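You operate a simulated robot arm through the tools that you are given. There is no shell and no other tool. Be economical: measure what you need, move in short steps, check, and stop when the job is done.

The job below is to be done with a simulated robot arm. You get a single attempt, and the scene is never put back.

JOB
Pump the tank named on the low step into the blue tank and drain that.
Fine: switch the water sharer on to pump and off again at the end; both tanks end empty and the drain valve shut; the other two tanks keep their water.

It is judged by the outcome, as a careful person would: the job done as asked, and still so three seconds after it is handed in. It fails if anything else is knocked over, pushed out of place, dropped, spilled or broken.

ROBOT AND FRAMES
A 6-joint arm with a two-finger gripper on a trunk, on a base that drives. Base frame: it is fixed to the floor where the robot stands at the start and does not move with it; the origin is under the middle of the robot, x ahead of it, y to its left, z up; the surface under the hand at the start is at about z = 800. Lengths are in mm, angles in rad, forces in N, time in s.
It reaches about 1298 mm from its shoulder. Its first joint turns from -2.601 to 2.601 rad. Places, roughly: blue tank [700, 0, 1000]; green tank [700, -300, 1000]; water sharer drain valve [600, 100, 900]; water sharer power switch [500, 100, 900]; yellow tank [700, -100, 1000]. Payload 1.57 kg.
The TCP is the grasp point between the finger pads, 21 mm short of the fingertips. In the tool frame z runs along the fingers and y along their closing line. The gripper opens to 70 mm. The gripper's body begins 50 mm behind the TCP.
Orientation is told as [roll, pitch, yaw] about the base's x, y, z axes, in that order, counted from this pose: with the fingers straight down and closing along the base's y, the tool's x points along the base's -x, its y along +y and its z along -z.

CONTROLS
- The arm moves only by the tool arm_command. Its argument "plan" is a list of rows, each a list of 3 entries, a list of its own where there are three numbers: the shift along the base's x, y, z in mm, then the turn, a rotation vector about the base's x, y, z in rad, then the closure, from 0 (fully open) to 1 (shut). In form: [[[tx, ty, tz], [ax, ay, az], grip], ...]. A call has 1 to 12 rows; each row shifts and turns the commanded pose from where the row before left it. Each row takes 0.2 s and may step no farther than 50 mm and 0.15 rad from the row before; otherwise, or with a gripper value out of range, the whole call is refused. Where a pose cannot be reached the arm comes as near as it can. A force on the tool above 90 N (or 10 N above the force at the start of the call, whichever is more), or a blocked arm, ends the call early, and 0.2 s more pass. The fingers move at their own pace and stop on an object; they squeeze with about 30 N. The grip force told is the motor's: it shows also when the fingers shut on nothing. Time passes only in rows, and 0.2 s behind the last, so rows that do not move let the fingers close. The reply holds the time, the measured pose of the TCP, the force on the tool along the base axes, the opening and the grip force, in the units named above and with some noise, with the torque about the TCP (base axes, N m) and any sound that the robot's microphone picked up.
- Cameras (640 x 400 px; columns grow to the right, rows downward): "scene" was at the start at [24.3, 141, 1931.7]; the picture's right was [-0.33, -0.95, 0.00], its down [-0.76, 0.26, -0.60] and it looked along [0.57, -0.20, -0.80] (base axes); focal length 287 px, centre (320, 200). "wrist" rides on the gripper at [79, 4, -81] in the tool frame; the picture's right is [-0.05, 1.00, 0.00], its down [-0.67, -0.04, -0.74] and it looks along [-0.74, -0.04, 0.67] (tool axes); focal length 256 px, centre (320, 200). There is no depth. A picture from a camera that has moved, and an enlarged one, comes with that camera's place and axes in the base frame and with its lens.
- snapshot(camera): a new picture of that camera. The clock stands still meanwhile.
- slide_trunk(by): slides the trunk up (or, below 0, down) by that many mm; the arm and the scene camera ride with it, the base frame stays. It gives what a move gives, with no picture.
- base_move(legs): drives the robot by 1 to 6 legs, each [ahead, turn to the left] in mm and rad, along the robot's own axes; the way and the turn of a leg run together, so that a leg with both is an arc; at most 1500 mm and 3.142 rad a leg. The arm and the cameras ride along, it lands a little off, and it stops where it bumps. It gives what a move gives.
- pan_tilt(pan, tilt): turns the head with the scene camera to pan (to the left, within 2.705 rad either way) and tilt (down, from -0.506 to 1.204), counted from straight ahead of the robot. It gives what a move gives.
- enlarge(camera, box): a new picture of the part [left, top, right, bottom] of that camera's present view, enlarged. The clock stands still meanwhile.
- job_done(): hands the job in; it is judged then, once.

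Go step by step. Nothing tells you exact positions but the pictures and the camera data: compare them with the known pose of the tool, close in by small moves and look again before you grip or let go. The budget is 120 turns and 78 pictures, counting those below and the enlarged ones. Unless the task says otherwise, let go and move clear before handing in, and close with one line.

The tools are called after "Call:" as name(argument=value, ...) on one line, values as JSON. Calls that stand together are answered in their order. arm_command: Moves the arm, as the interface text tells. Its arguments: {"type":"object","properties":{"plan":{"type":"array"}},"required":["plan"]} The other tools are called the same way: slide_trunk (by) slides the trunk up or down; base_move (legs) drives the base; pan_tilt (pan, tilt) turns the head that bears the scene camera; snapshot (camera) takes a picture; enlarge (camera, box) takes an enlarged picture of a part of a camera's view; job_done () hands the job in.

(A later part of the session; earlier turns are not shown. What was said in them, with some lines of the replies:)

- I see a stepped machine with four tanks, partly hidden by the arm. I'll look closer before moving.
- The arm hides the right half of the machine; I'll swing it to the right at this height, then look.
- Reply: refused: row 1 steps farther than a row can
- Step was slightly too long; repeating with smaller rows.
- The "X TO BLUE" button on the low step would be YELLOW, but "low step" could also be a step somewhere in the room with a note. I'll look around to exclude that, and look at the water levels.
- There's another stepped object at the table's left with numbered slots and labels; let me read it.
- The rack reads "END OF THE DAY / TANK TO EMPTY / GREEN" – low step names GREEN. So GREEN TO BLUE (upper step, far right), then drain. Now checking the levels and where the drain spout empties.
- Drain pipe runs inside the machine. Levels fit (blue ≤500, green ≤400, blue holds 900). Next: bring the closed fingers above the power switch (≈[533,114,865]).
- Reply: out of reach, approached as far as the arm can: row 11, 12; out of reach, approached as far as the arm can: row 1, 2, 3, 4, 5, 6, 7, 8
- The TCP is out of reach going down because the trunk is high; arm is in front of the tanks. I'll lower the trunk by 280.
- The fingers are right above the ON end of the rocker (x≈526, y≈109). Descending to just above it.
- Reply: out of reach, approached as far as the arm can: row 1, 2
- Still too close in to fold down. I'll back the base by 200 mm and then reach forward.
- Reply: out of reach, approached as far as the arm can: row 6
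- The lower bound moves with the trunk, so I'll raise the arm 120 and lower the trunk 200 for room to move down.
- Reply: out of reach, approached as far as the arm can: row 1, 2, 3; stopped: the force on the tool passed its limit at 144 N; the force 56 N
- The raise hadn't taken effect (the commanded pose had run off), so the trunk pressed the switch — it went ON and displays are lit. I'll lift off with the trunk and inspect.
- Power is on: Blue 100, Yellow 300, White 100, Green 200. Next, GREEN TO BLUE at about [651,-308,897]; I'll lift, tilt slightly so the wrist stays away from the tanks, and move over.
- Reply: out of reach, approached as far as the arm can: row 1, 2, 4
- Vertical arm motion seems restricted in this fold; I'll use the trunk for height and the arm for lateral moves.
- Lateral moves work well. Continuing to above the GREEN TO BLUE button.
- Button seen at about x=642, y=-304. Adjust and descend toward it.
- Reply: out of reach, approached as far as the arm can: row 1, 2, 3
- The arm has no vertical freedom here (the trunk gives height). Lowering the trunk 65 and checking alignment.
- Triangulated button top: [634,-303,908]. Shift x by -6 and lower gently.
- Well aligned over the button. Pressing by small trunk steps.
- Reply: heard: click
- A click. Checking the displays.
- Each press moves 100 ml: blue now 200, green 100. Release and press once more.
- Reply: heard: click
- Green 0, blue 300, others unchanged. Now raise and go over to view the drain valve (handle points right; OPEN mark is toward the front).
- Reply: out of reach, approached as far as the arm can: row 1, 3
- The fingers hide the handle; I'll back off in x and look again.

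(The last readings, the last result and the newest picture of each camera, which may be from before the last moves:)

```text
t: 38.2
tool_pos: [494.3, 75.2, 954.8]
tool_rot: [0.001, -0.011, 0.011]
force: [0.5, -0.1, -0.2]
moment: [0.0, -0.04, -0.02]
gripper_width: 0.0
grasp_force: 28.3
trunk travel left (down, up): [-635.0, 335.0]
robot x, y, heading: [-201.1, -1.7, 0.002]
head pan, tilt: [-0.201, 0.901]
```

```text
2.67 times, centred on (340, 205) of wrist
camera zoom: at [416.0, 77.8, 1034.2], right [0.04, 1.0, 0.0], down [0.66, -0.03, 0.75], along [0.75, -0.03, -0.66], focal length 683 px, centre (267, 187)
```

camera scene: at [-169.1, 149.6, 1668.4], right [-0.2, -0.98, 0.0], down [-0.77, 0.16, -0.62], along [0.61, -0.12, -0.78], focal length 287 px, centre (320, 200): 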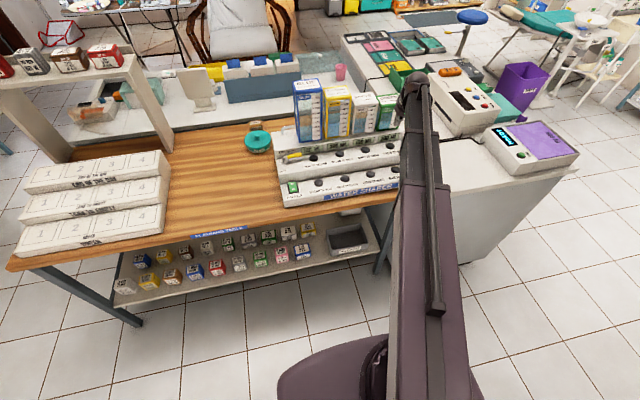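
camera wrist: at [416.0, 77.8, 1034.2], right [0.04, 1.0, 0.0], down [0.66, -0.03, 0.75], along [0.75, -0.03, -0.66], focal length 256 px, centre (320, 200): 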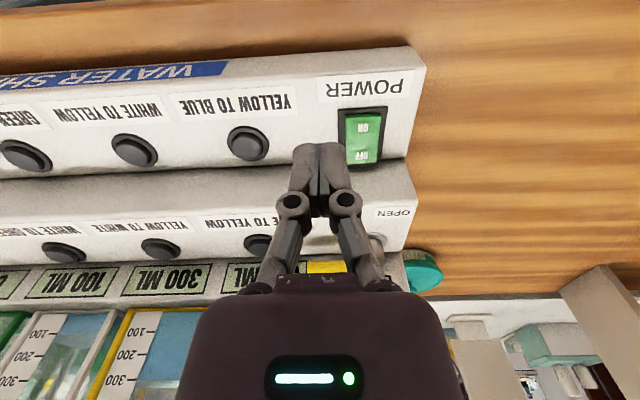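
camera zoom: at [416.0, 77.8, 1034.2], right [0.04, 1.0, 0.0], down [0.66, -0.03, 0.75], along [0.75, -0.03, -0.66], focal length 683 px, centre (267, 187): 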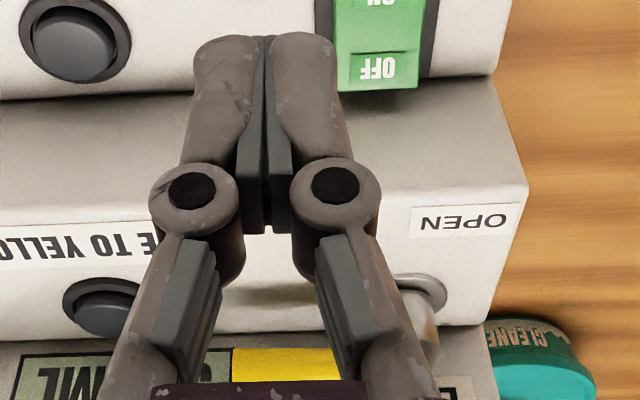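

Need an unobstructed view of the handle: shift to the left of the machine.

Call:
arm_command(plan=[[[20, 45, 0], [0, 0, 0], 1], [[20, 45, 0], [0, 0, 0], 1], [[10, 20, 0], [0, 0, 0], 1]])

Call:
enlarge(camera="wrist", box=[60, 90, 320, 250])

Call:
enlarge(camera="scene", box=[260, 80, 360, 180])

```text
t: 39.0
tool_pos: [545.6, 183.8, 953.2]
tool_rot: [0.001, -0.01, 0.009]
force: [0.9, 0.3, -0.5]
moment: [-0.01, 0.02, 0.02]
gripper_width: 0.0
grasp_force: 28.5
trunk travel left (down, up): [-635.0, 335.0]
robot x, y, heading: [-198.4, -3.7, 0.004]
head pan, tilt: [-0.201, 0.901]
```

```text
2.46 times, centred on (190, 170) of wrist
camera zoom: at [465.8, 187.0, 1034.1], right [0.04, 1.0, 0.0], down [0.66, -0.03, 0.75], along [0.75, -0.03, -0.66], focal length 630 px, centre (640, 274)
```

zoom: 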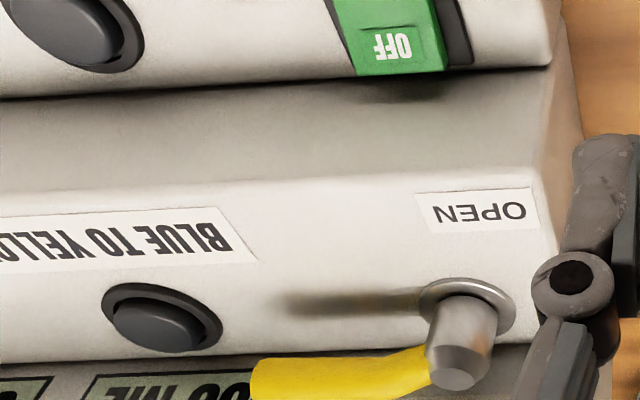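

```text
4.00 times, centred on (310, 130) of scene
camera zoom: at [-169.3, 150.3, 1612.3], right [-0.2, -0.98, 0.0], down [-0.77, 0.16, -0.62], along [0.61, -0.12, -0.78], focal length 1146 px, centre (360, 480)
```

zoom: 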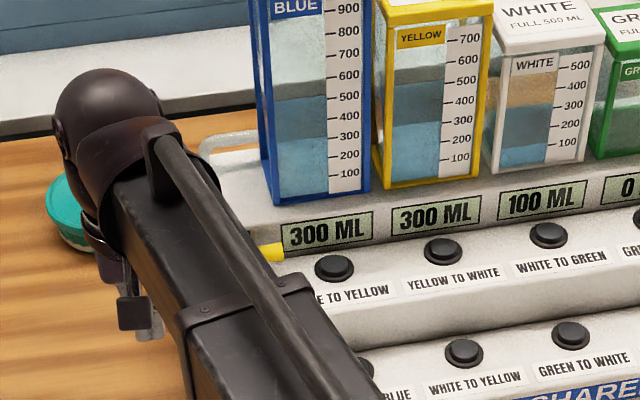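

The stem is at ~[632,121], handle at z≈915–930, extending right to y≈50, with the riser at x≈670. I'll tilt the fingers and position behind the handle near its end, first hovering above.

Call:
slide_trunk(by=40)

Call:
arm_command(plan=[[[10, -40, 0], [0, -0.1, 0], 1], [[20, -40, 0], [0, -0.1, 0], 1], [[20, -40, 0], [0, -0.1, 0], 1], [[20, 0, 0], [0, -0.05, 0], 1]])

Call:
snapshot(camera="wrist")

```text
t: 39.8
tool_pos: [544.9, 184.2, 993.4]
tool_rot: [0.003, -0.011, 0.012]
force: [-1.0, 0.2, 0.9]
moment: [0.01, 0.03, -0.03]
gripper_width: 0.0
grasp_force: 28.4
trunk travel left (down, up): [-675.0, 295.0]
robot x, y, heading: [-195.4, -3.8, -0.007]
head pan, tilt: [-0.201, 0.901]
```

```text
t: 40.8
tool_pos: [615.6, 61.2, 1006.8]
tool_rot: [-0.004, -0.36, 0.011]
force: [0.2, -0.3, -0.2]
moment: [0.01, 0.03, 0.0]
gripper_width: 0.0
grasp_force: 27.9
out of reach, approached as far as the arm can: row 2, 3, 4
trunk travel left (down, up): [-675.0, 295.0]
robot x, y, heading: [-197.0, -2.5, -0.002]
head pan, tilt: [-0.201, 0.901]
```

```text
36 pictures are left
camera wrist: at [513.6, 64.4, 1053.5], right [0.04, 1.0, 0.02], down [0.36, -0.03, 0.93], along [0.93, -0.03, -0.36], focal length 256 px, centre (320, 200)
```

wrist: 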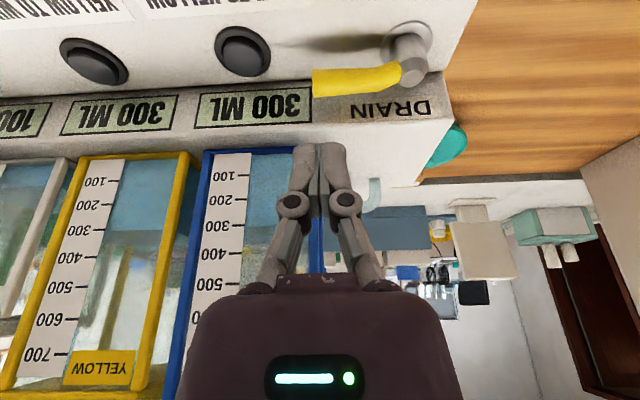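

Clear view: stem ≈[633,117], handle to [643,57], riser at x≈663, blue tank edge at y≤61. I'll insert the closed fingers behind the handle near the stem, around tip [653,93].

Call:
arm_command(plan=[[[10, 16, 0], [0, 0.08, 0], 1], [[23, 16, 0], [0, 0.07, 0], 1]])

Call:
slide_trunk(by=-45)

Call:
snapshot(camera="wrist")

Call:
enlarge(camera="scene", box=[240, 60, 370, 180])

```text
t: 41.4
tool_pos: [649.4, 94.4, 997.6]
tool_rot: [-0.003, -0.209, 0.014]
force: [-0.3, 0.0, 0.1]
moment: [-0.03, 0.02, -0.01]
gripper_width: 0.0
grasp_force: 28.5
out of reach, approached as far as the arm can: row 1, 2
trunk travel left (down, up): [-675.0, 295.0]
robot x, y, heading: [-196.4, -5.4, -0.003]
head pan, tilt: [-0.201, 0.901]
```

```text
t: 42.3
tool_pos: [648.0, 94.2, 953.7]
tool_rot: [-0.001, -0.209, 0.012]
force: [0.6, -0.2, 1.3]
moment: [-0.02, -0.04, -0.02]
gripper_width: 0.0
grasp_force: 28.3
trunk travel left (down, up): [-630.0, 340.0]
robot x, y, heading: [-199.1, -0.2, -0.002]
head pan, tilt: [-0.201, 0.901]
```

```text
35 pictures are left
camera wrist: at [555.3, 97.1, 1015.7], right [0.04, 1.0, 0.01], down [0.5, -0.03, 0.87], along [0.87, -0.03, -0.5], focal length 256 px, centre (320, 200)
```

wrist: 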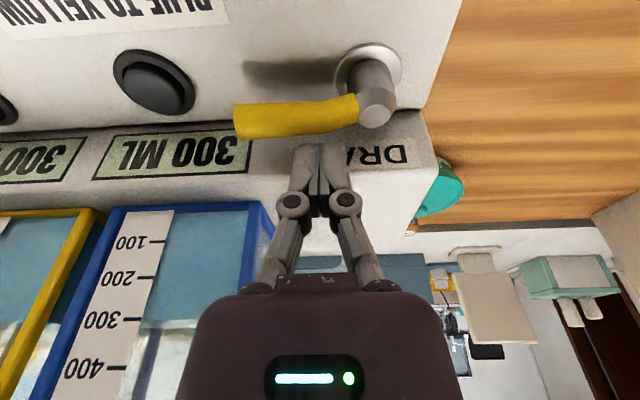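

```text
3.33 times, centred on (305, 120) of scene
camera zoom: at [-169.5, 150.1, 1607.3], right [-0.2, -0.98, 0.0], down [-0.77, 0.16, -0.62], along [0.61, -0.12, -0.78], focal length 955 px, centre (370, 467)
```

zoom: 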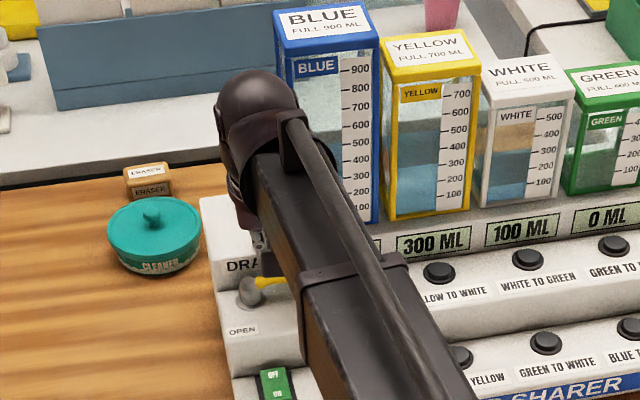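

Closed fingers (15 mm) don't comfortably fit between handle and riser. Better: yaw the hand 90° and hook just one 10 mm finger behind the handle. Raise, back off, turn.

Call:
slide_trunk(by=50)

Call:
arm_command(plan=[[[-30, 0, 0], [0, 0.1, 0], 0], [[-15, 0, 0], [0, 0.1, 0], 0], [[0, 0, 0], [0, 0, 0.14], 0], [[0, 0, 0], [0, 0, 0.14], 0], [[0, 0, 0], [0, 0, 0.14], 0], [[0, 0, 0], [0, 0, 0.14], 0], [[0, 0, 0], [0, 0, 0.14], 0], [[0, 0, 0], [0, 0, 0.14], 0], [[0, 0, 0], [0, 0, 0.14], 0], [[0, 0, 0], [0, 0, 0.14], 0], [[0, 0, 0], [0, 0, 0.14], 0], [[0, 0, 0], [0, 0, 0.14], 0]])

Call:
arm_command(plan=[[[0, 0, 0], [0, 0, 0.15], 0]])

Call:
snapshot(camera="wrist")

```text
t: 43.2
tool_pos: [649.4, 95.2, 1003.8]
tool_rot: [-0.001, -0.209, 0.013]
force: [-0.2, 0.2, 0.2]
moment: [0.02, -0.02, 0.0]
gripper_width: 0.0
grasp_force: 28.8
trunk travel left (down, up): [-680.0, 290.0]
robot x, y, heading: [-199.9, -2.5, -0.001]
head pan, tilt: [-0.201, 0.901]
```

```text
t: 45.8
tool_pos: [603.0, 95.1, 998.8]
tool_rot: [0.002, -0.01, 1.414]
force: [0.6, 0.2, 0.0]
moment: [-0.03, -0.02, 0.0]
gripper_width: 69.9
grasp_force: 0.0
out of reach, approached as far as the arm can: row 1
trunk travel left (down, up): [-680.0, 290.0]
robot x, y, heading: [-199.1, -1.1, -0.001]
head pan, tilt: [-0.201, 0.901]
```

```text
t: 46.2
tool_pos: [604.4, 94.5, 998.2]
tool_rot: [0.001, -0.01, 1.562]
force: [-0.5, -0.4, -0.5]
moment: [0.0, 0.0, -0.03]
gripper_width: 70.1
grasp_force: 0.2
trunk travel left (down, up): [-680.0, 290.0]
robot x, y, heading: [-199.9, -5.5, -0.003]
head pan, tilt: [-0.201, 0.901]
```

```text
33 pictures are left
camera wrist: at [599.4, 13.9, 1079.1], right [-1.0, 0.06, 0.0], down [0.04, 0.66, 0.75], along [0.04, 0.75, -0.66], focal length 256 px, centre (320, 200)
```

wrist: 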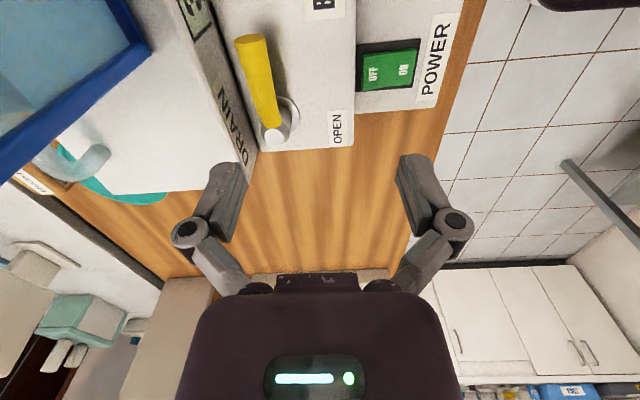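

Excellent view: handle spans x≈627–645, riser at x≈665. Rear finger should be centred at x≈655 → TCP [615, 90]. Moving and lowering partway.

Call:
arm_command(plan=[[[11, -4, 0], [0, 0, 0], 0]])

Call:
slide_trunk(by=-42)

Call:
snapshot(camera="wrist")

```text
t: 46.6
tool_pos: [614.8, 90.6, 999.2]
tool_rot: [0.001, -0.01, 1.562]
force: [0.4, -0.5, 0.4]
moment: [0.02, 0.02, 0.02]
gripper_width: 70.1
grasp_force: 0.1
trunk travel left (down, up): [-680.0, 290.0]
robot x, y, heading: [-197.2, -3.3, 0.001]
head pan, tilt: [-0.201, 0.901]
```

```text
t: 47.5
tool_pos: [614.3, 91.5, 956.8]
tool_rot: [0.001, -0.01, 1.56]
force: [-1.3, -0.3, 0.1]
moment: [0.01, 0.03, -0.02]
gripper_width: 69.8
grasp_force: 0.0
trunk travel left (down, up): [-638.0, 332.0]
robot x, y, heading: [-199.4, -3.1, -0.005]
head pan, tilt: [-0.201, 0.901]
```

```text
32 pictures are left
camera wrist: at [610.2, 10.1, 1037.2], right [-1.0, 0.06, 0.0], down [0.04, 0.66, 0.75], along [0.05, 0.75, -0.66], focal length 256 px, centre (320, 200)
```

wrist: 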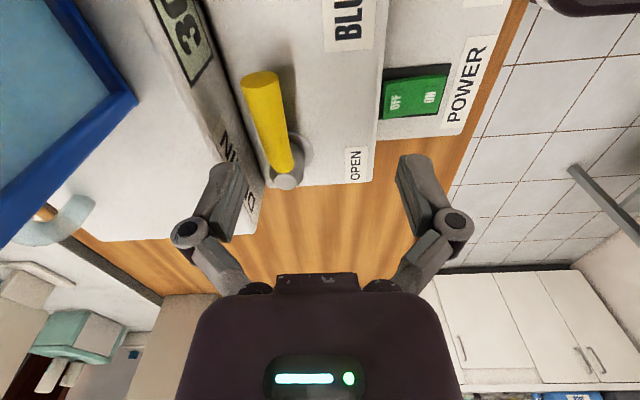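

Margins ~4 mm each side of the rear finger. Lowering carefully.

Call:
slide_trunk(by=-18)

Call:
snapshot(camera="wrist")

```text
t: 48.1
tool_pos: [614.6, 91.3, 939.5]
tool_rot: [0.001, -0.01, 1.562]
force: [-0.5, 0.2, -0.7]
moment: [0.0, 0.04, -0.04]
gripper_width: 70.1
grasp_force: 0.1
trunk travel left (down, up): [-620.0, 350.0]
robot x, y, heading: [-191.8, -0.3, 0.001]
head pan, tilt: [-0.201, 0.901]
```

```text
31 pictures are left
camera wrist: at [610.3, 10.1, 1019.1], right [-1.0, 0.06, 0.0], down [0.04, 0.66, 0.75], along [0.05, 0.75, -0.66], focal length 256 px, centre (320, 200)
```

wrist: 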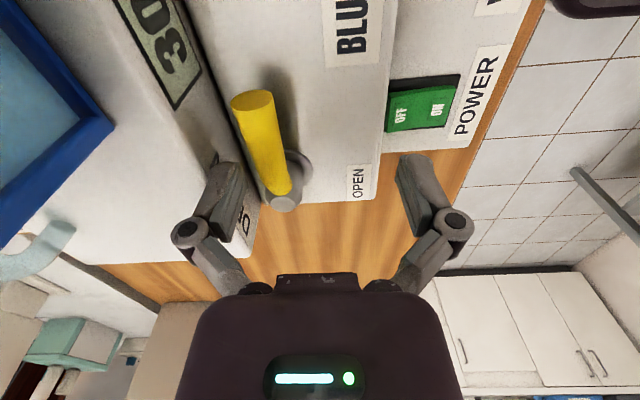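

Call:
slide_trunk(by=-7)

Call:
enlarge(camera="wrist", box=[160, 70, 400, 250])

```text
t: 48.7
tool_pos: [614.8, 91.6, 931.7]
tool_rot: [0.004, -0.012, 1.561]
force: [0.0, -0.5, -0.4]
moment: [0.01, 0.04, 0.02]
gripper_width: 70.0
grasp_force: 0.0
trunk travel left (down, up): [-613.0, 357.0]
robot x, y, heading: [-198.7, -4.8, -0.007]
head pan, tilt: [-0.201, 0.901]
```

```text
2.22 times, centred on (280, 160) of wrist
camera zoom: at [610.3, 10.1, 1012.1], right [-1.0, 0.06, 0.0], down [0.04, 0.66, 0.75], along [0.05, 0.75, -0.66], focal length 569 px, centre (409, 289)
```

zoom: 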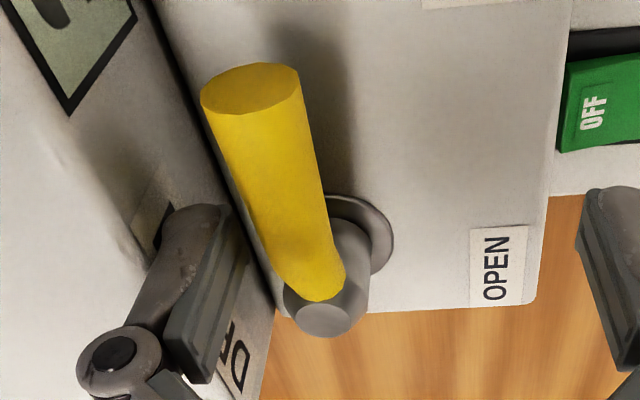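

The finger is behind the handle. Swinging the first half of the arc clockwise about the stem.

Call:
arm_command(plan=[[[-7.3, -3.8, 0], [0, 0, 0], 0], [[-8.1, -1.7, 0], [0, 0, 0], 0], [[-8.3, 0.4, 0], [0, 0, 0], 0], [[-7.8, 2.5, 0], [0, 0, 0], 0]])

Call:
snapshot(camera="wrist")

```text
t: 49.7
tool_pos: [583.1, 88.5, 932.1]
tool_rot: [0.003, -0.011, 1.56]
force: [0.5, -0.1, 0.8]
moment: [0.01, -0.03, 0.0]
gripper_width: 69.7
grasp_force: 0.1
trunk travel left (down, up): [-613.0, 357.0]
robot x, y, heading: [-199.4, -2.2, -0.003]
head pan, tilt: [-0.201, 0.901]
```

```text
29 pictures are left
camera wrist: at [578.0, 7.9, 1012.2], right [-1.0, 0.06, 0.0], down [0.04, 0.66, 0.75], along [0.05, 0.75, -0.66], focal length 256 px, centre (320, 200)
```

wrist: 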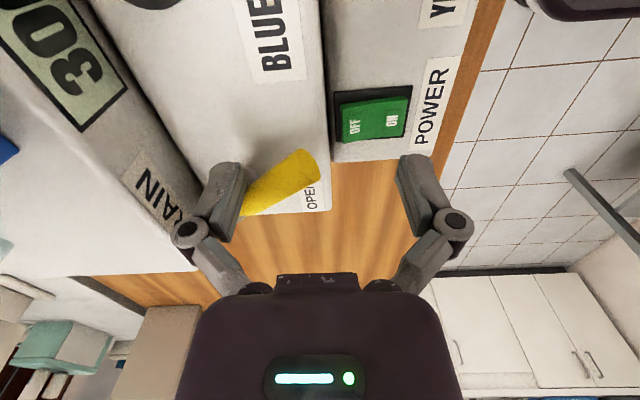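

Handle is moving (about 60–65° round). Finish the arc.

Call:
arm_command(plan=[[[-7, 4.5, 0], [0, 0, 0], 0], [[-5.5, 6.1, 0], [0, 0, 0], 0], [[-1, 3.3, 0], [0, 0, 0], 0]])

Call:
snapshot(camera="wrist")

Call:
enlarge(camera="scene", box=[240, 60, 400, 180])

```text
t: 50.5
tool_pos: [569.7, 100.8, 931.6]
tool_rot: [0.0, -0.01, 1.561]
force: [0.2, 0.3, 0.3]
moment: [0.01, -0.01, 0.04]
gripper_width: 70.3
grasp_force: 0.1
trunk travel left (down, up): [-613.0, 357.0]
robot x, y, heading: [-198.0, 0.2, 0.002]
head pan, tilt: [-0.201, 0.901]
```

```text
28 pictures are left
camera wrist: at [565.1, 20.8, 1012.1], right [-1.0, 0.06, 0.0], down [0.04, 0.66, 0.75], along [0.05, 0.75, -0.66], focal length 256 px, centre (320, 200)
```

wrist: 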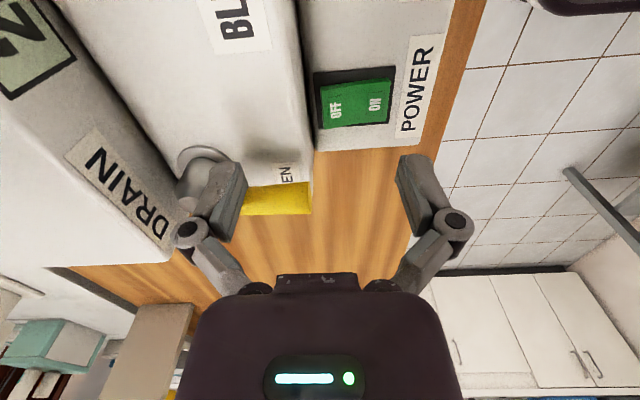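

```text
3.33 times, centred on (320, 120) of scene
camera zoom: at [-169.3, 150.2, 1590.3], right [-0.2, -0.98, 0.0], down [-0.77, 0.16, -0.62], along [0.61, -0.12, -0.78], focal length 955 px, centre (320, 467)
```

zoom: 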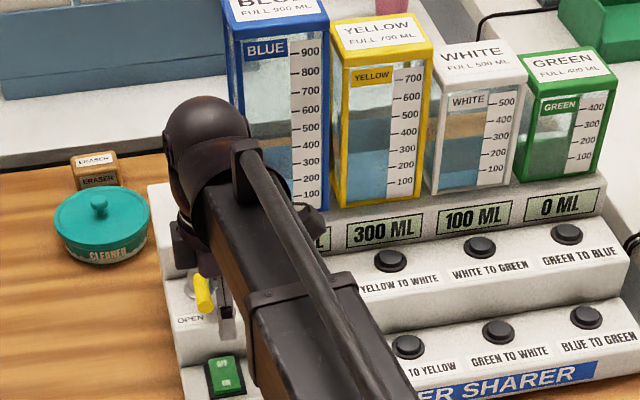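

The handle now points to OPEN. Raise clear and check that blue has drained.

Call:
arm_command(plan=[[[0, -12, 0], [0, 0, 0], 0]])

Call:
slide_trunk(by=60)

Call:
arm_command(plan=[[[10, 30, 0], [0, 0, 0], 1], [[10, 30, 0], [0, 0, 0], 1], [[10, 15, 0], [0, 0, 0], 1], [[0, 0, 0], [0, 0, 0], 1], [[0, 0, 0], [0, 0, 0], 1]])

Call:
snapshot(camera="wrist")

Call:
enlarge(camera="scene", box=[240, 60, 400, 180])

```text
t: 50.9
tool_pos: [569.7, 90.3, 931.3]
tool_rot: [0.002, -0.01, 1.56]
force: [0.4, -0.7, 0.0]
moment: [-0.01, -0.01, 0.0]
gripper_width: 70.0
grasp_force: 0.0
trunk travel left (down, up): [-613.0, 357.0]
robot x, y, heading: [-194.0, -6.2, -0.006]
head pan, tilt: [-0.201, 0.901]
```

```text
t: 51.9
tool_pos: [569.3, 90.6, 992.0]
tool_rot: [0.002, -0.008, 1.56]
force: [-0.4, 0.1, -0.6]
moment: [0.02, -0.01, -0.02]
gripper_width: 70.3
grasp_force: 0.0
trunk travel left (down, up): [-673.0, 297.0]
robot x, y, heading: [-196.5, -1.1, -0.003]
head pan, tilt: [-0.201, 0.901]
```

```text
t: 53.1
tool_pos: [601.2, 164.5, 992.9]
tool_rot: [0.001, -0.012, 1.561]
force: [-0.7, 0.2, -0.3]
moment: [0.01, -0.01, 0.03]
gripper_width: 0.1
grasp_force: 28.6
trunk travel left (down, up): [-673.0, 297.0]
robot x, y, heading: [-197.6, -1.4, -0.003]
head pan, tilt: [-0.201, 0.901]
```

```text
26 pictures are left
camera wrist: at [596.4, 84.5, 1072.1], right [-1.0, 0.06, 0.0], down [0.04, 0.66, 0.75], along [0.05, 0.75, -0.66], focal length 256 px, centre (320, 200)
```

wrist: 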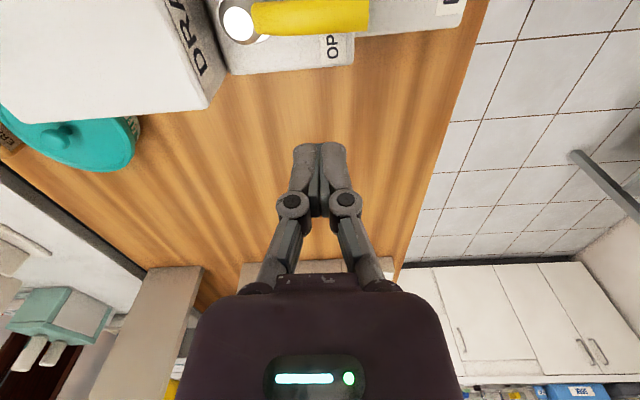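

```text
3.33 times, centred on (320, 120) of scene
camera zoom: at [-169.3, 150.1, 1650.3], right [-0.2, -0.98, 0.0], down [-0.77, 0.16, -0.62], along [0.61, -0.12, -0.78], focal length 955 px, centre (320, 467)
```

zoom: 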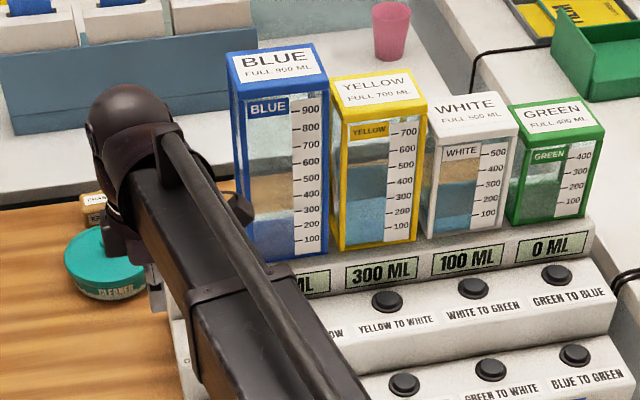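

Blue is draining. Shift so its display is visible and let time pass.

Call:
arm_command(plan=[[[-30, 10, 0], [0, 0, 0], 1], [[-30, 10, 0], [0, 0, 0], 1], [[0, 0, 0], [0, 0, 0], 1], [[0, 0, 0], [0, 0, 0], 1], [[0, 0, 0], [0, 0, 0], 1], [[0, 0, 0], [0, 0, 0], 1], [[0, 0, 0], [0, 0, 0], 1], [[0, 0, 0], [0, 0, 0], 1]])

Call:
enlarge(camera="scene", box=[240, 60, 400, 180])

```text
t: 54.9
tool_pos: [539.7, 184.1, 992.3]
tool_rot: [0.001, -0.011, 1.56]
force: [-0.6, -0.6, 1.0]
moment: [0.02, -0.02, -0.03]
gripper_width: 0.0
grasp_force: 28.7
trunk travel left (down, up): [-673.0, 297.0]
robot x, y, heading: [-197.9, -2.7, 0.003]
head pan, tilt: [-0.201, 0.901]
```

```text
3.33 times, centred on (320, 120) of scene
camera zoom: at [-169.3, 150.2, 1650.3], right [-0.2, -0.98, 0.0], down [-0.77, 0.16, -0.62], along [0.61, -0.12, -0.78], focal length 955 px, centre (320, 467)
```

zoom: 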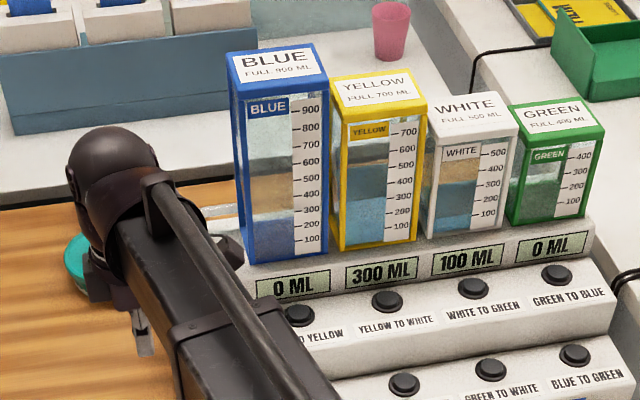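

Blue 0, yellow 300, white 100, green 0. Now close the valve: position closed fingers left of the handle at [607,141] and lower.

Call:
arm_command(plan=[[[34, -21, 0], [0, 0, 0], 1], [[33, -22, 0], [0, 0, 0], 1]])

Call:
slide_trunk(by=-45)

Call:
snapshot(camera="wrist")

```text
t: 55.5
tool_pos: [605.9, 140.0, 991.7]
tool_rot: [0.001, -0.007, 1.561]
force: [-0.1, -0.8, -0.2]
moment: [0.0, -0.01, -0.02]
gripper_width: 0.1
grasp_force: 28.6
trunk travel left (down, up): [-673.0, 297.0]
robot x, y, heading: [-198.9, -1.3, -0.001]
head pan, tilt: [-0.201, 0.901]
```

```text
t: 56.4
tool_pos: [604.5, 140.7, 947.0]
tool_rot: [0.002, -0.009, 1.561]
force: [0.2, -0.3, 0.4]
moment: [0.0, 0.0, 0.03]
gripper_width: 0.0
grasp_force: 28.5
trunk travel left (down, up): [-628.0, 342.0]
robot x, y, heading: [-197.2, -2.9, 0.002]
head pan, tilt: [-0.201, 0.901]
```

```text
23 pictures are left
camera wrist: at [600.5, 59.8, 1027.2], right [-1.0, 0.06, 0.0], down [0.04, 0.66, 0.75], along [0.05, 0.75, -0.66], focal length 256 px, centre (320, 200)
```

wrist: 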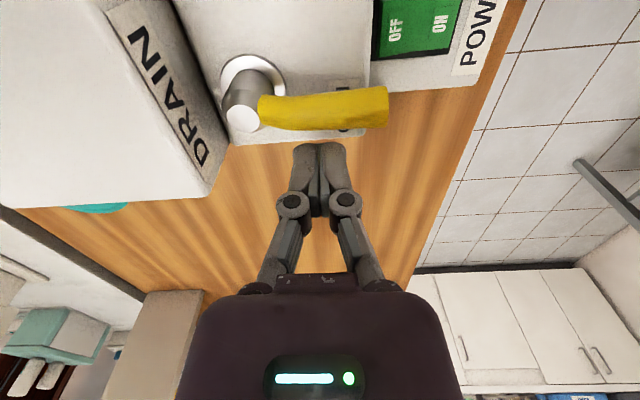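

Call:
slide_trunk(by=-15)

Call:
arm_command(plan=[[[-4.6, -9.3, 0], [0, 0, 0], 1], [[-2, -10.2, 0], [0, 0, 0], 1], [[0.7, -10.3, 0], [0, 0, 0], 1], [[3.3, -9.8, 0], [0, 0, 0], 1], [[5.8, -8.6, 0], [0, 0, 0], 1], [[7.8, -6.8, 0], [0, 0, 0], 1]])

Call:
snapshot(camera="wrist")

```text
t: 57.0
tool_pos: [603.6, 141.2, 932.3]
tool_rot: [0.003, -0.008, 1.562]
force: [0.3, 0.9, -0.6]
moment: [-0.03, 0.02, -0.01]
gripper_width: 0.2
grasp_force: 29.1
trunk travel left (down, up): [-613.0, 357.0]
robot x, y, heading: [-197.8, -7.4, -0.002]
head pan, tilt: [-0.201, 0.901]
```

```text
t: 58.4
tool_pos: [616.9, 85.4, 931.2]
tool_rot: [0.001, -0.01, 1.56]
force: [-0.5, -0.2, 0.8]
moment: [-0.02, 0.01, 0.01]
gripper_width: 0.0
grasp_force: 28.5
trunk travel left (down, up): [-613.0, 357.0]
robot x, y, heading: [-197.9, -5.3, -0.001]
head pan, tilt: [-0.201, 0.901]
```

```text
22 pictures are left
camera wrist: at [612.6, 5.3, 1012.1], right [-1.0, 0.06, 0.0], down [0.04, 0.66, 0.75], along [0.05, 0.75, -0.66], focal length 256 px, centre (320, 200)
```

wrist: 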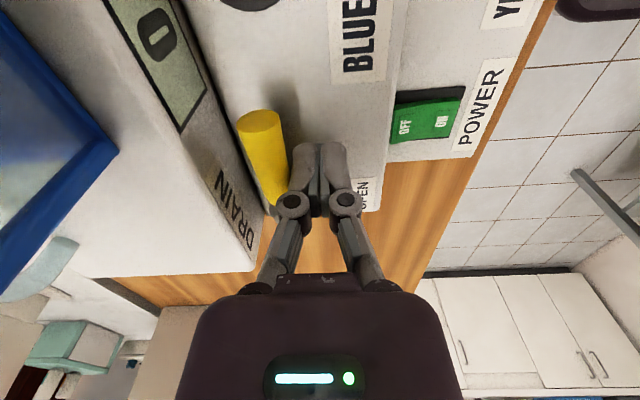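

Handle looks back at its original closed line; nudge 3 mm more to seat it, then withdraw and compare.

Call:
arm_command(plan=[[[2, 0, 0], [0, 0, 0], 1], [[2, 0, 0], [0, 0, 0], 1]])

Call:
arm_command(plan=[[[-15, 0, 0], [0, 0, 0], 1]])

Call:
slide_trunk(by=25)

Call:
snapshot(camera="wrist")

```text
t: 59.0
tool_pos: [618.7, 86.5, 932.9]
tool_rot: [0.004, -0.008, 1.562]
force: [-12.2, -0.9, -6.8]
moment: [-0.04, 0.13, 0.05]
gripper_width: 0.0
grasp_force: 28.2
trunk travel left (down, up): [-613.0, 357.0]
robot x, y, heading: [-198.7, -4.4, -0.001]
head pan, tilt: [-0.201, 0.901]
```

```text
t: 59.4
tool_pos: [604.2, 86.5, 932.9]
tool_rot: [0.0, -0.011, 1.56]
force: [0.0, -0.3, 0.0]
moment: [0.04, -0.01, -0.01]
gripper_width: 0.1
grasp_force: 29.0
trunk travel left (down, up): [-613.0, 357.0]
robot x, y, heading: [-198.4, -3.8, 0.0]
head pan, tilt: [-0.201, 0.901]
```

```text
t: 60.1
tool_pos: [604.1, 85.9, 957.5]
tool_rot: [0.0, -0.011, 1.558]
force: [0.1, 0.4, 0.4]
moment: [-0.01, 0.02, 0.01]
gripper_width: 0.0
grasp_force: 28.9
trunk travel left (down, up): [-638.0, 332.0]
robot x, y, heading: [-195.6, -5.6, -0.005]
head pan, tilt: [-0.201, 0.901]
```

```text
21 pictures are left
camera wrist: at [600.5, 5.2, 1037.1], right [-1.0, 0.06, 0.0], down [0.04, 0.66, 0.75], along [0.05, 0.75, -0.66], focal length 256 px, centre (320, 200)
```

wrist: 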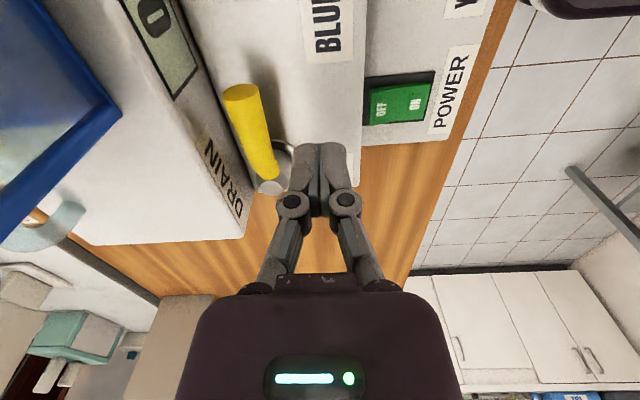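

The handle hit its stop (12 N): valve shut, display 0. Now the power switch: raise, turn the hand back to yaw 0 and look.

Call:
slide_trunk(by=40)

Call:
arm_command(plan=[[[-30, 10, 0], [0, 0, 0], 1], [[-30, 10, 0], [0, 0, -0.14], 1], [[-20, 2, 0], [0, 0, -0.14], 1], [[0, 0, 0], [0, 0, -0.14], 1], [[0, 0, 0], [0, 0, -0.14], 1], [[0, 0, 0], [0, 0, -0.14], 1], [[0, 0, 0], [0, 0, -0.14], 1], [[0, 0, 0], [0, 0, -0.14], 1], [[0, 0, 0], [0, 0, -0.14], 1], [[0, 0, 0], [0, 0, -0.14], 1], [[0, 0, 0], [0, 0, -0.14], 1], [[0, 0, 0], [0, 0, -0.15], 1]])

Call:
snapshot(camera="wrist")

Call:
enlarge(camera="scene", box=[240, 60, 400, 200])

```text
t: 60.9
tool_pos: [604.8, 86.7, 997.5]
tool_rot: [0.002, -0.011, 1.559]
force: [-0.7, -0.4, 0.6]
moment: [0.02, -0.02, -0.01]
gripper_width: 0.1
grasp_force: 28.2
trunk travel left (down, up): [-678.0, 292.0]
robot x, y, heading: [-194.1, -3.3, -0.001]
head pan, tilt: [-0.201, 0.901]
```

```text
t: 63.5
tool_pos: [524.3, 107.3, 997.2]
tool_rot: [0.003, -0.011, 0.009]
force: [0.2, 0.5, 0.0]
moment: [-0.03, 0.0, 0.02]
gripper_width: 0.0
grasp_force: 28.8
trunk travel left (down, up): [-678.0, 292.0]
robot x, y, heading: [-196.9, -3.0, -0.0]
head pan, tilt: [-0.201, 0.901]
```

```text
20 pictures are left
camera wrist: at [444.8, 110.0, 1077.1], right [0.04, 1.0, 0.0], down [0.66, -0.03, 0.75], along [0.75, -0.03, -0.66], focal length 256 px, centre (320, 200)
```

wrist: 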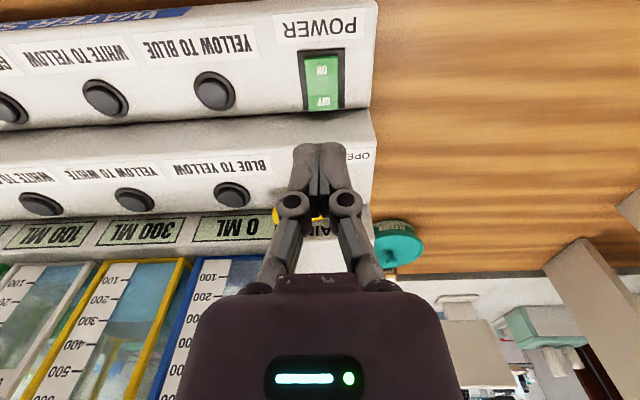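

```text
2.86 times, centred on (320, 130) of scene
camera zoom: at [-169.3, 150.1, 1655.3], right [-0.2, -0.98, 0.0], down [-0.77, 0.16, -0.62], along [0.61, -0.12, -0.78], focal length 819 px, centre (320, 400)
```

zoom: 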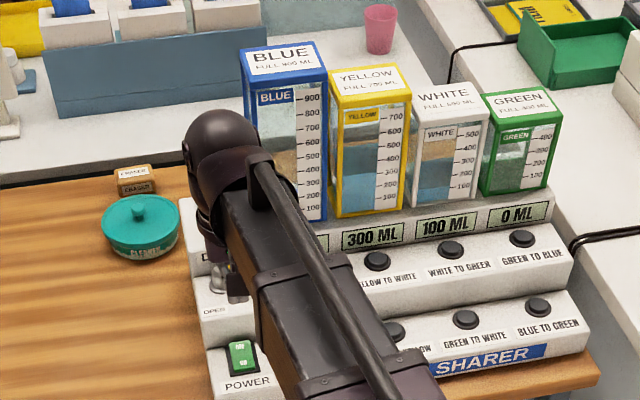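

OFF end located at [553,108]. Move over it and lower.

Call:
arm_command(plan=[[[28, 1, 0], [0, 0, 0], 1]])

Call:
slide_trunk(by=-85)

Call:
snapshot(camera="wrist")

```text
t: 63.9
tool_pos: [553.5, 107.5, 996.5]
tool_rot: [0.001, -0.01, 0.01]
force: [0.2, 0.2, -0.2]
moment: [0.01, 0.05, 0.01]
gripper_width: 0.1
grasp_force: 28.8
trunk travel left (down, up): [-678.0, 292.0]
robot x, y, heading: [-195.9, -3.8, -0.002]
head pan, tilt: [-0.201, 0.901]
```

```text
t: 65.2
tool_pos: [552.0, 108.8, 911.7]
tool_rot: [0.002, -0.01, 0.011]
force: [0.0, -0.5, -0.5]
moment: [0.0, 0.04, 0.02]
gripper_width: 0.0
grasp_force: 28.7
trunk travel left (down, up): [-593.0, 377.0]
robot x, y, heading: [-197.6, -7.4, -0.004]
head pan, tilt: [-0.201, 0.901]
```

```text
18 pictures are left
camera wrist: at [472.8, 110.6, 992.2], right [0.04, 1.0, 0.0], down [0.66, -0.03, 0.75], along [0.75, -0.03, -0.66], focal length 256 px, centre (320, 200)
```

wrist: 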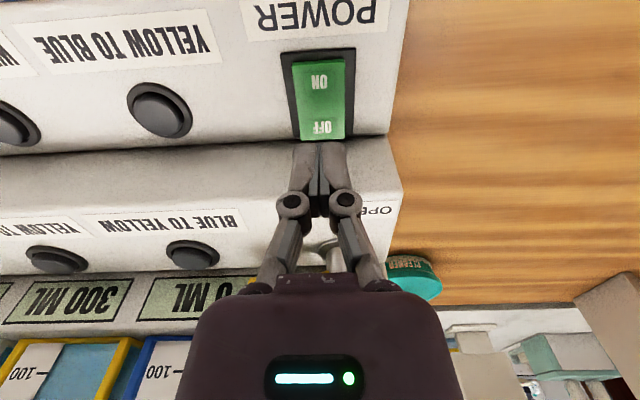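

Aligned. Pressing in small trunk steps.

Call:
slide_trunk(by=-14)

Call:
slide_trunk(by=-6)

Call:
slide_trunk(by=-5)

Call:
snapshot(camera="wrist")

```text
t: 65.8
tool_pos: [552.9, 107.9, 898.9]
tool_rot: [0.001, -0.01, 0.01]
force: [0.8, 0.1, -0.4]
moment: [0.06, 0.0, 0.03]
gripper_width: 0.0
grasp_force: 28.8
trunk travel left (down, up): [-579.0, 391.0]
robot x, y, heading: [-197.7, -2.6, -0.0]
head pan, tilt: [-0.201, 0.901]
```

```text
t: 66.3
tool_pos: [552.0, 107.0, 892.7]
tool_rot: [0.003, -0.012, 0.013]
force: [0.7, 0.0, -1.1]
moment: [-0.01, 0.02, 0.05]
gripper_width: 0.0
grasp_force: 28.6
trunk travel left (down, up): [-573.0, 397.0]
robot x, y, heading: [-199.3, -3.0, 0.002]
head pan, tilt: [-0.201, 0.901]
```

```text
t: 66.9
tool_pos: [552.2, 108.2, 886.4]
tool_rot: [0.0, -0.011, 0.011]
force: [0.7, -0.2, 0.4]
moment: [-0.01, 0.0, 0.0]
gripper_width: 0.3
grasp_force: 28.7
trunk travel left (down, up): [-568.0, 402.0]
robot x, y, heading: [-193.8, -5.1, -0.005]
head pan, tilt: [-0.201, 0.901]
```

```text
17 pictures are left
camera wrist: at [472.8, 110.5, 967.1], right [0.04, 1.0, 0.0], down [0.66, -0.03, 0.75], along [0.75, -0.03, -0.66], focal length 256 px, centre (320, 200)
```

wrist: 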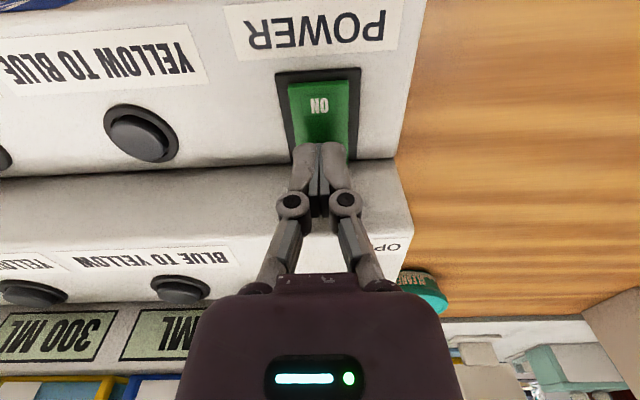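

Call:
slide_trunk(by=-4)

Call:
slide_trunk(by=-4)

Call:
snapshot(camera="wrist")

```text
t: 67.4
tool_pos: [552.3, 107.7, 883.2]
tool_rot: [0.002, -0.009, 0.011]
force: [1.3, 0.2, 0.4]
moment: [-0.01, 0.0, 0.06]
gripper_width: 0.2
grasp_force: 28.3
trunk travel left (down, up): [-564.0, 406.0]
robot x, y, heading: [-196.8, -5.6, -0.001]
head pan, tilt: [-0.201, 0.901]
```

```text
t: 67.9
tool_pos: [551.8, 108.6, 878.0]
tool_rot: [0.002, -0.011, 0.009]
force: [-0.1, 0.1, 0.9]
moment: [0.0, -0.02, 0.04]
gripper_width: 0.0
grasp_force: 28.9
trunk travel left (down, up): [-560.0, 410.0]
robot x, y, heading: [-196.5, -2.0, -0.003]
head pan, tilt: [-0.201, 0.901]
```

```text
16 pictures are left
camera wrist: at [472.8, 110.5, 959.1], right [0.04, 1.0, 0.0], down [0.66, -0.03, 0.75], along [0.75, -0.03, -0.66], focal length 256 px, centre (320, 200)
```

wrist: 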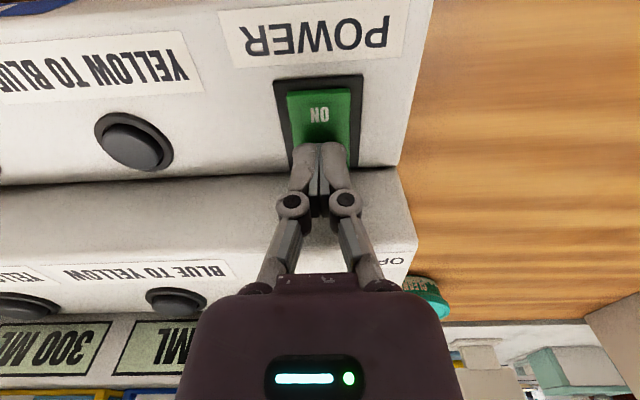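

Displays still lit; continue pressing.

Call:
slide_trunk(by=-3)

Call:
slide_trunk(by=-3)

Call:
snapshot(camera="wrist")

```text
t: 68.4
tool_pos: [552.6, 108.1, 876.6]
tool_rot: [0.001, -0.01, 0.01]
force: [2.3, -0.9, 5.8]
moment: [0.01, -0.05, 0.01]
gripper_width: 6.0
grasp_force: 29.2
trunk travel left (down, up): [-557.0, 413.0]
robot x, y, heading: [-197.5, -1.0, 0.0]
head pan, tilt: [-0.201, 0.901]
```

```text
t: 69.0
tool_pos: [552.1, 106.8, 876.0]
tool_rot: [0.001, -0.018, 0.011]
force: [21.3, 2.9, 59.7]
moment: [0.05, -0.15, -0.02]
gripper_width: 6.1
grasp_force: 28.3
trunk travel left (down, up): [-554.0, 416.0]
robot x, y, heading: [-198.4, -3.5, -0.003]
head pan, tilt: [-0.201, 0.901]
```

```text
15 pictures are left
camera wrist: at [472.1, 110.4, 955.8], right [0.04, 1.0, 0.0], down [0.65, -0.03, 0.76], along [0.76, -0.03, -0.65], focal length 256 px, centre (320, 200)
```

wrist: 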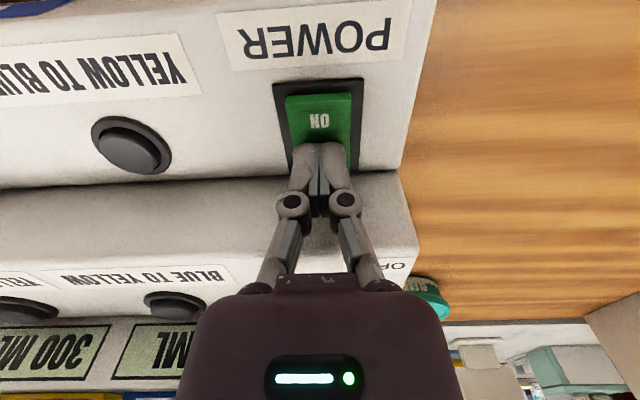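

Force rose to 60 N without the display going dark; lifting to see.

Call:
slide_trunk(by=30)

Call:
enlarge(camera="wrist", box=[200, 40, 420, 340])

Call:
enlarge(camera="scene", box=[240, 60, 400, 200])

```text
t: 69.7
tool_pos: [551.5, 108.6, 903.1]
tool_rot: [0.003, -0.009, 0.009]
force: [0.8, 0.0, 1.3]
moment: [0.02, 0.03, 0.01]
gripper_width: 0.3
grasp_force: 28.8
trunk travel left (down, up): [-584.0, 386.0]
robot x, y, heading: [-195.0, -5.2, -0.003]
head pan, tilt: [-0.201, 0.901]
```

```text
1.33 times, centred on (310, 190) of wrist
camera zoom: at [472.4, 110.5, 983.1], right [0.04, 1.0, 0.0], down [0.66, -0.03, 0.75], along [0.75, -0.03, -0.66], focal length 341 px, centre (333, 213)
```

zoom: 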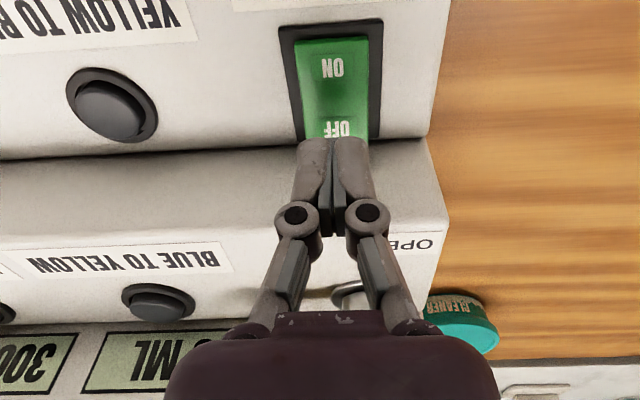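

```text
2.86 times, centred on (320, 130) of scene
camera zoom: at [-169.5, 150.2, 1561.2], right [-0.2, -0.98, 0.0], down [-0.77, 0.16, -0.62], along [0.61, -0.12, -0.78], focal length 819 px, centre (320, 400)
```

zoom: 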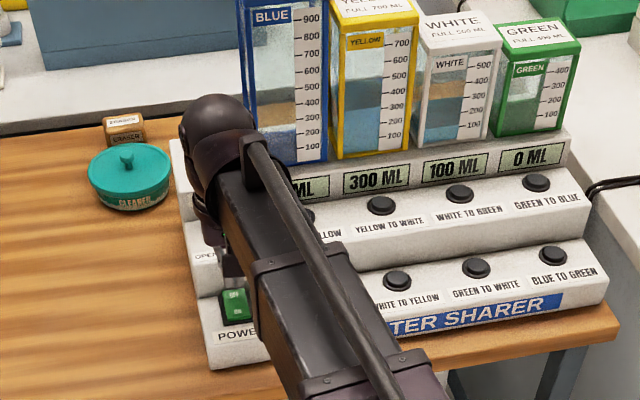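

Still on. My press was only ~10 mm from the rocker's pivot (x≈542); try again 5 mm further back, gently.

Call:
arm_command(plan=[[[5, 0, 0], [0, 0, 0], 1]])

Call:
slide_trunk(by=-24)

Call:
slide_trunk(by=-4)

Call:
slide_trunk(by=-3)

Call:
snapshot(camera="wrist")

```text
t: 70.1
tool_pos: [557.4, 108.2, 903.3]
tool_rot: [0.004, -0.01, 0.013]
force: [-0.1, 0.9, -0.9]
moment: [0.02, -0.01, -0.03]
gripper_width: 0.0
grasp_force: 29.0
trunk travel left (down, up): [-584.0, 386.0]
robot x, y, heading: [-197.3, -5.0, -0.002]
head pan, tilt: [-0.201, 0.901]
```

```text
t: 70.8
tool_pos: [556.2, 108.0, 879.7]
tool_rot: [0.002, -0.011, 0.011]
force: [0.3, 0.0, -0.6]
moment: [0.0, 0.02, 0.0]
gripper_width: 0.2
grasp_force: 29.0
trunk travel left (down, up): [-560.0, 410.0]
robot x, y, heading: [-195.0, -5.0, -0.001]
head pan, tilt: [-0.201, 0.901]
```

```text
t: 71.3
tool_pos: [557.2, 109.3, 875.7]
tool_rot: [0.001, -0.012, 0.009]
force: [7.1, 0.4, 16.9]
moment: [-0.01, -0.04, -0.01]
gripper_width: 5.9
grasp_force: 28.7
trunk travel left (down, up): [-556.0, 414.0]
robot x, y, heading: [-196.7, -8.1, -0.0]
head pan, tilt: [-0.201, 0.901]
```

```text
t: 71.9
tool_pos: [557.5, 108.1, 875.9]
tool_rot: [0.002, -0.02, 0.01]
force: [30.6, 3.6, 76.8]
moment: [0.02, -0.05, 0.0]
gripper_width: 5.9
grasp_force: 28.3
trunk travel left (down, up): [-553.0, 417.0]
robot x, y, heading: [-198.9, -1.3, -0.004]
head pan, tilt: [-0.201, 0.901]
```

```text
12 pictures are left
camera wrist: at [477.2, 110.8, 955.1], right [0.04, 1.0, 0.0], down [0.65, -0.03, 0.76], along [0.76, -0.03, -0.65], focal length 256 px, centre (320, 200)
```

wrist: 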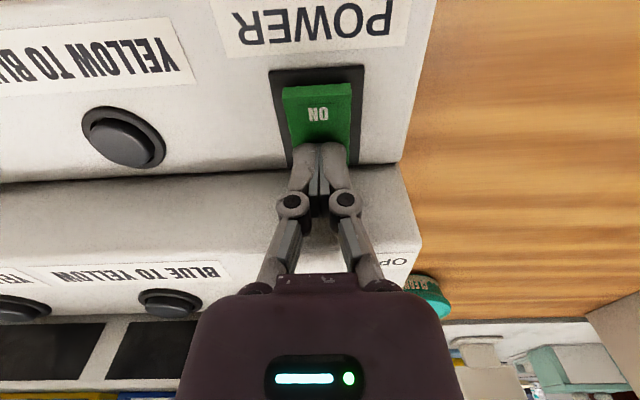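

The displays are now dark: power is off. Lifting clear and backing away, then a final check.

Call:
slide_trunk(by=110)

Call:
arm_command(plan=[[[-40, 0, 0], [0, 0, 0], 1], [[-40, 0, 0], [0, 0, 0], 1], [[-10, 45, 0], [0, 0, 0], 1], [[-10, 45, 0], [0, 0, 0], 1], [[-10, 45, 0], [0, 0, 0], 1]])

Call:
enlarge(camera="scene", box=[240, 60, 400, 200])

Call:
snapshot(camera="scene")

```text
t: 73.3
tool_pos: [557.4, 108.2, 981.5]
tool_rot: [0.002, -0.01, 0.01]
force: [0.0, -0.4, -0.8]
moment: [0.04, 0.01, 0.01]
gripper_width: 0.0
grasp_force: 28.9
trunk travel left (down, up): [-663.0, 307.0]
robot x, y, heading: [-202.4, -6.9, 0.0]
head pan, tilt: [-0.201, 0.901]
```

```text
t: 74.5
tool_pos: [445.9, 245.0, 982.6]
tool_rot: [0.002, -0.009, 0.01]
force: [0.0, -0.5, 0.4]
moment: [-0.01, 0.0, -0.01]
gripper_width: 0.0
grasp_force: 28.5
trunk travel left (down, up): [-663.0, 307.0]
robot x, y, heading: [-197.9, -2.8, -0.003]
head pan, tilt: [-0.201, 0.901]
```

```text
2.86 times, centred on (320, 130) of scene
camera zoom: at [-169.5, 150.4, 1640.3], right [-0.2, -0.98, 0.0], down [-0.77, 0.16, -0.62], along [0.61, -0.12, -0.78], focal length 819 px, centre (320, 400)
```

zoom: 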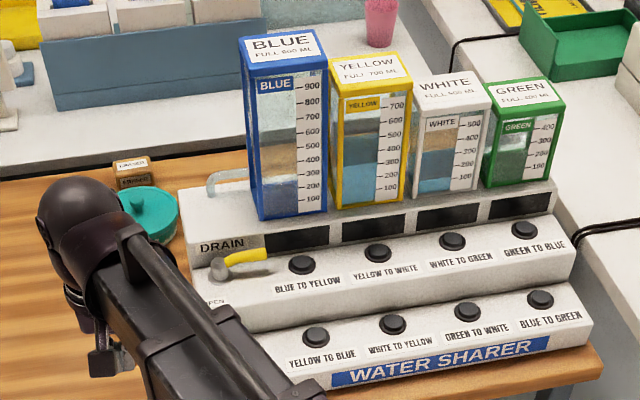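

```text
10 pictures are left
camera scene: at [-169.5, 150.4, 1640.3], right [-0.2, -0.98, 0.0], down [-0.77, 0.16, -0.62], along [0.61, -0.12, -0.78], focal length 287 px, centre (320, 200)
```

scene: 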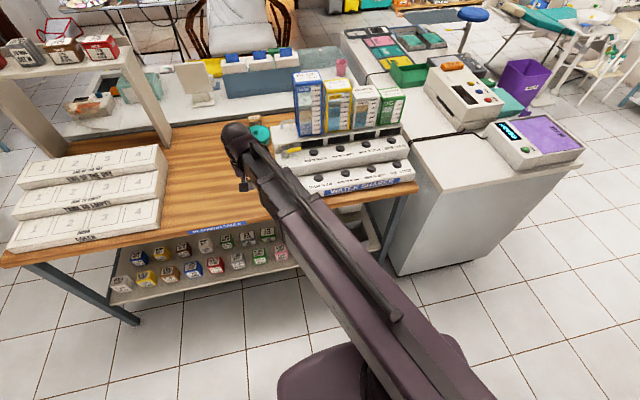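

The displays are dark, the valve handle is back in its shut position, blue and green are empty, and yellow and white still hold their water. The arm is clear of everything, so I'm handing the job in.

Call:
job_done()

```text
The job is handed in.
```

The low step named green, so I pumped its 200 ml into the blue tank and drained blue; both tanks read 0 ml, the valve is shut, the water sharer is off, and yellow (300 ml) and white (100 ml) are unchanged.
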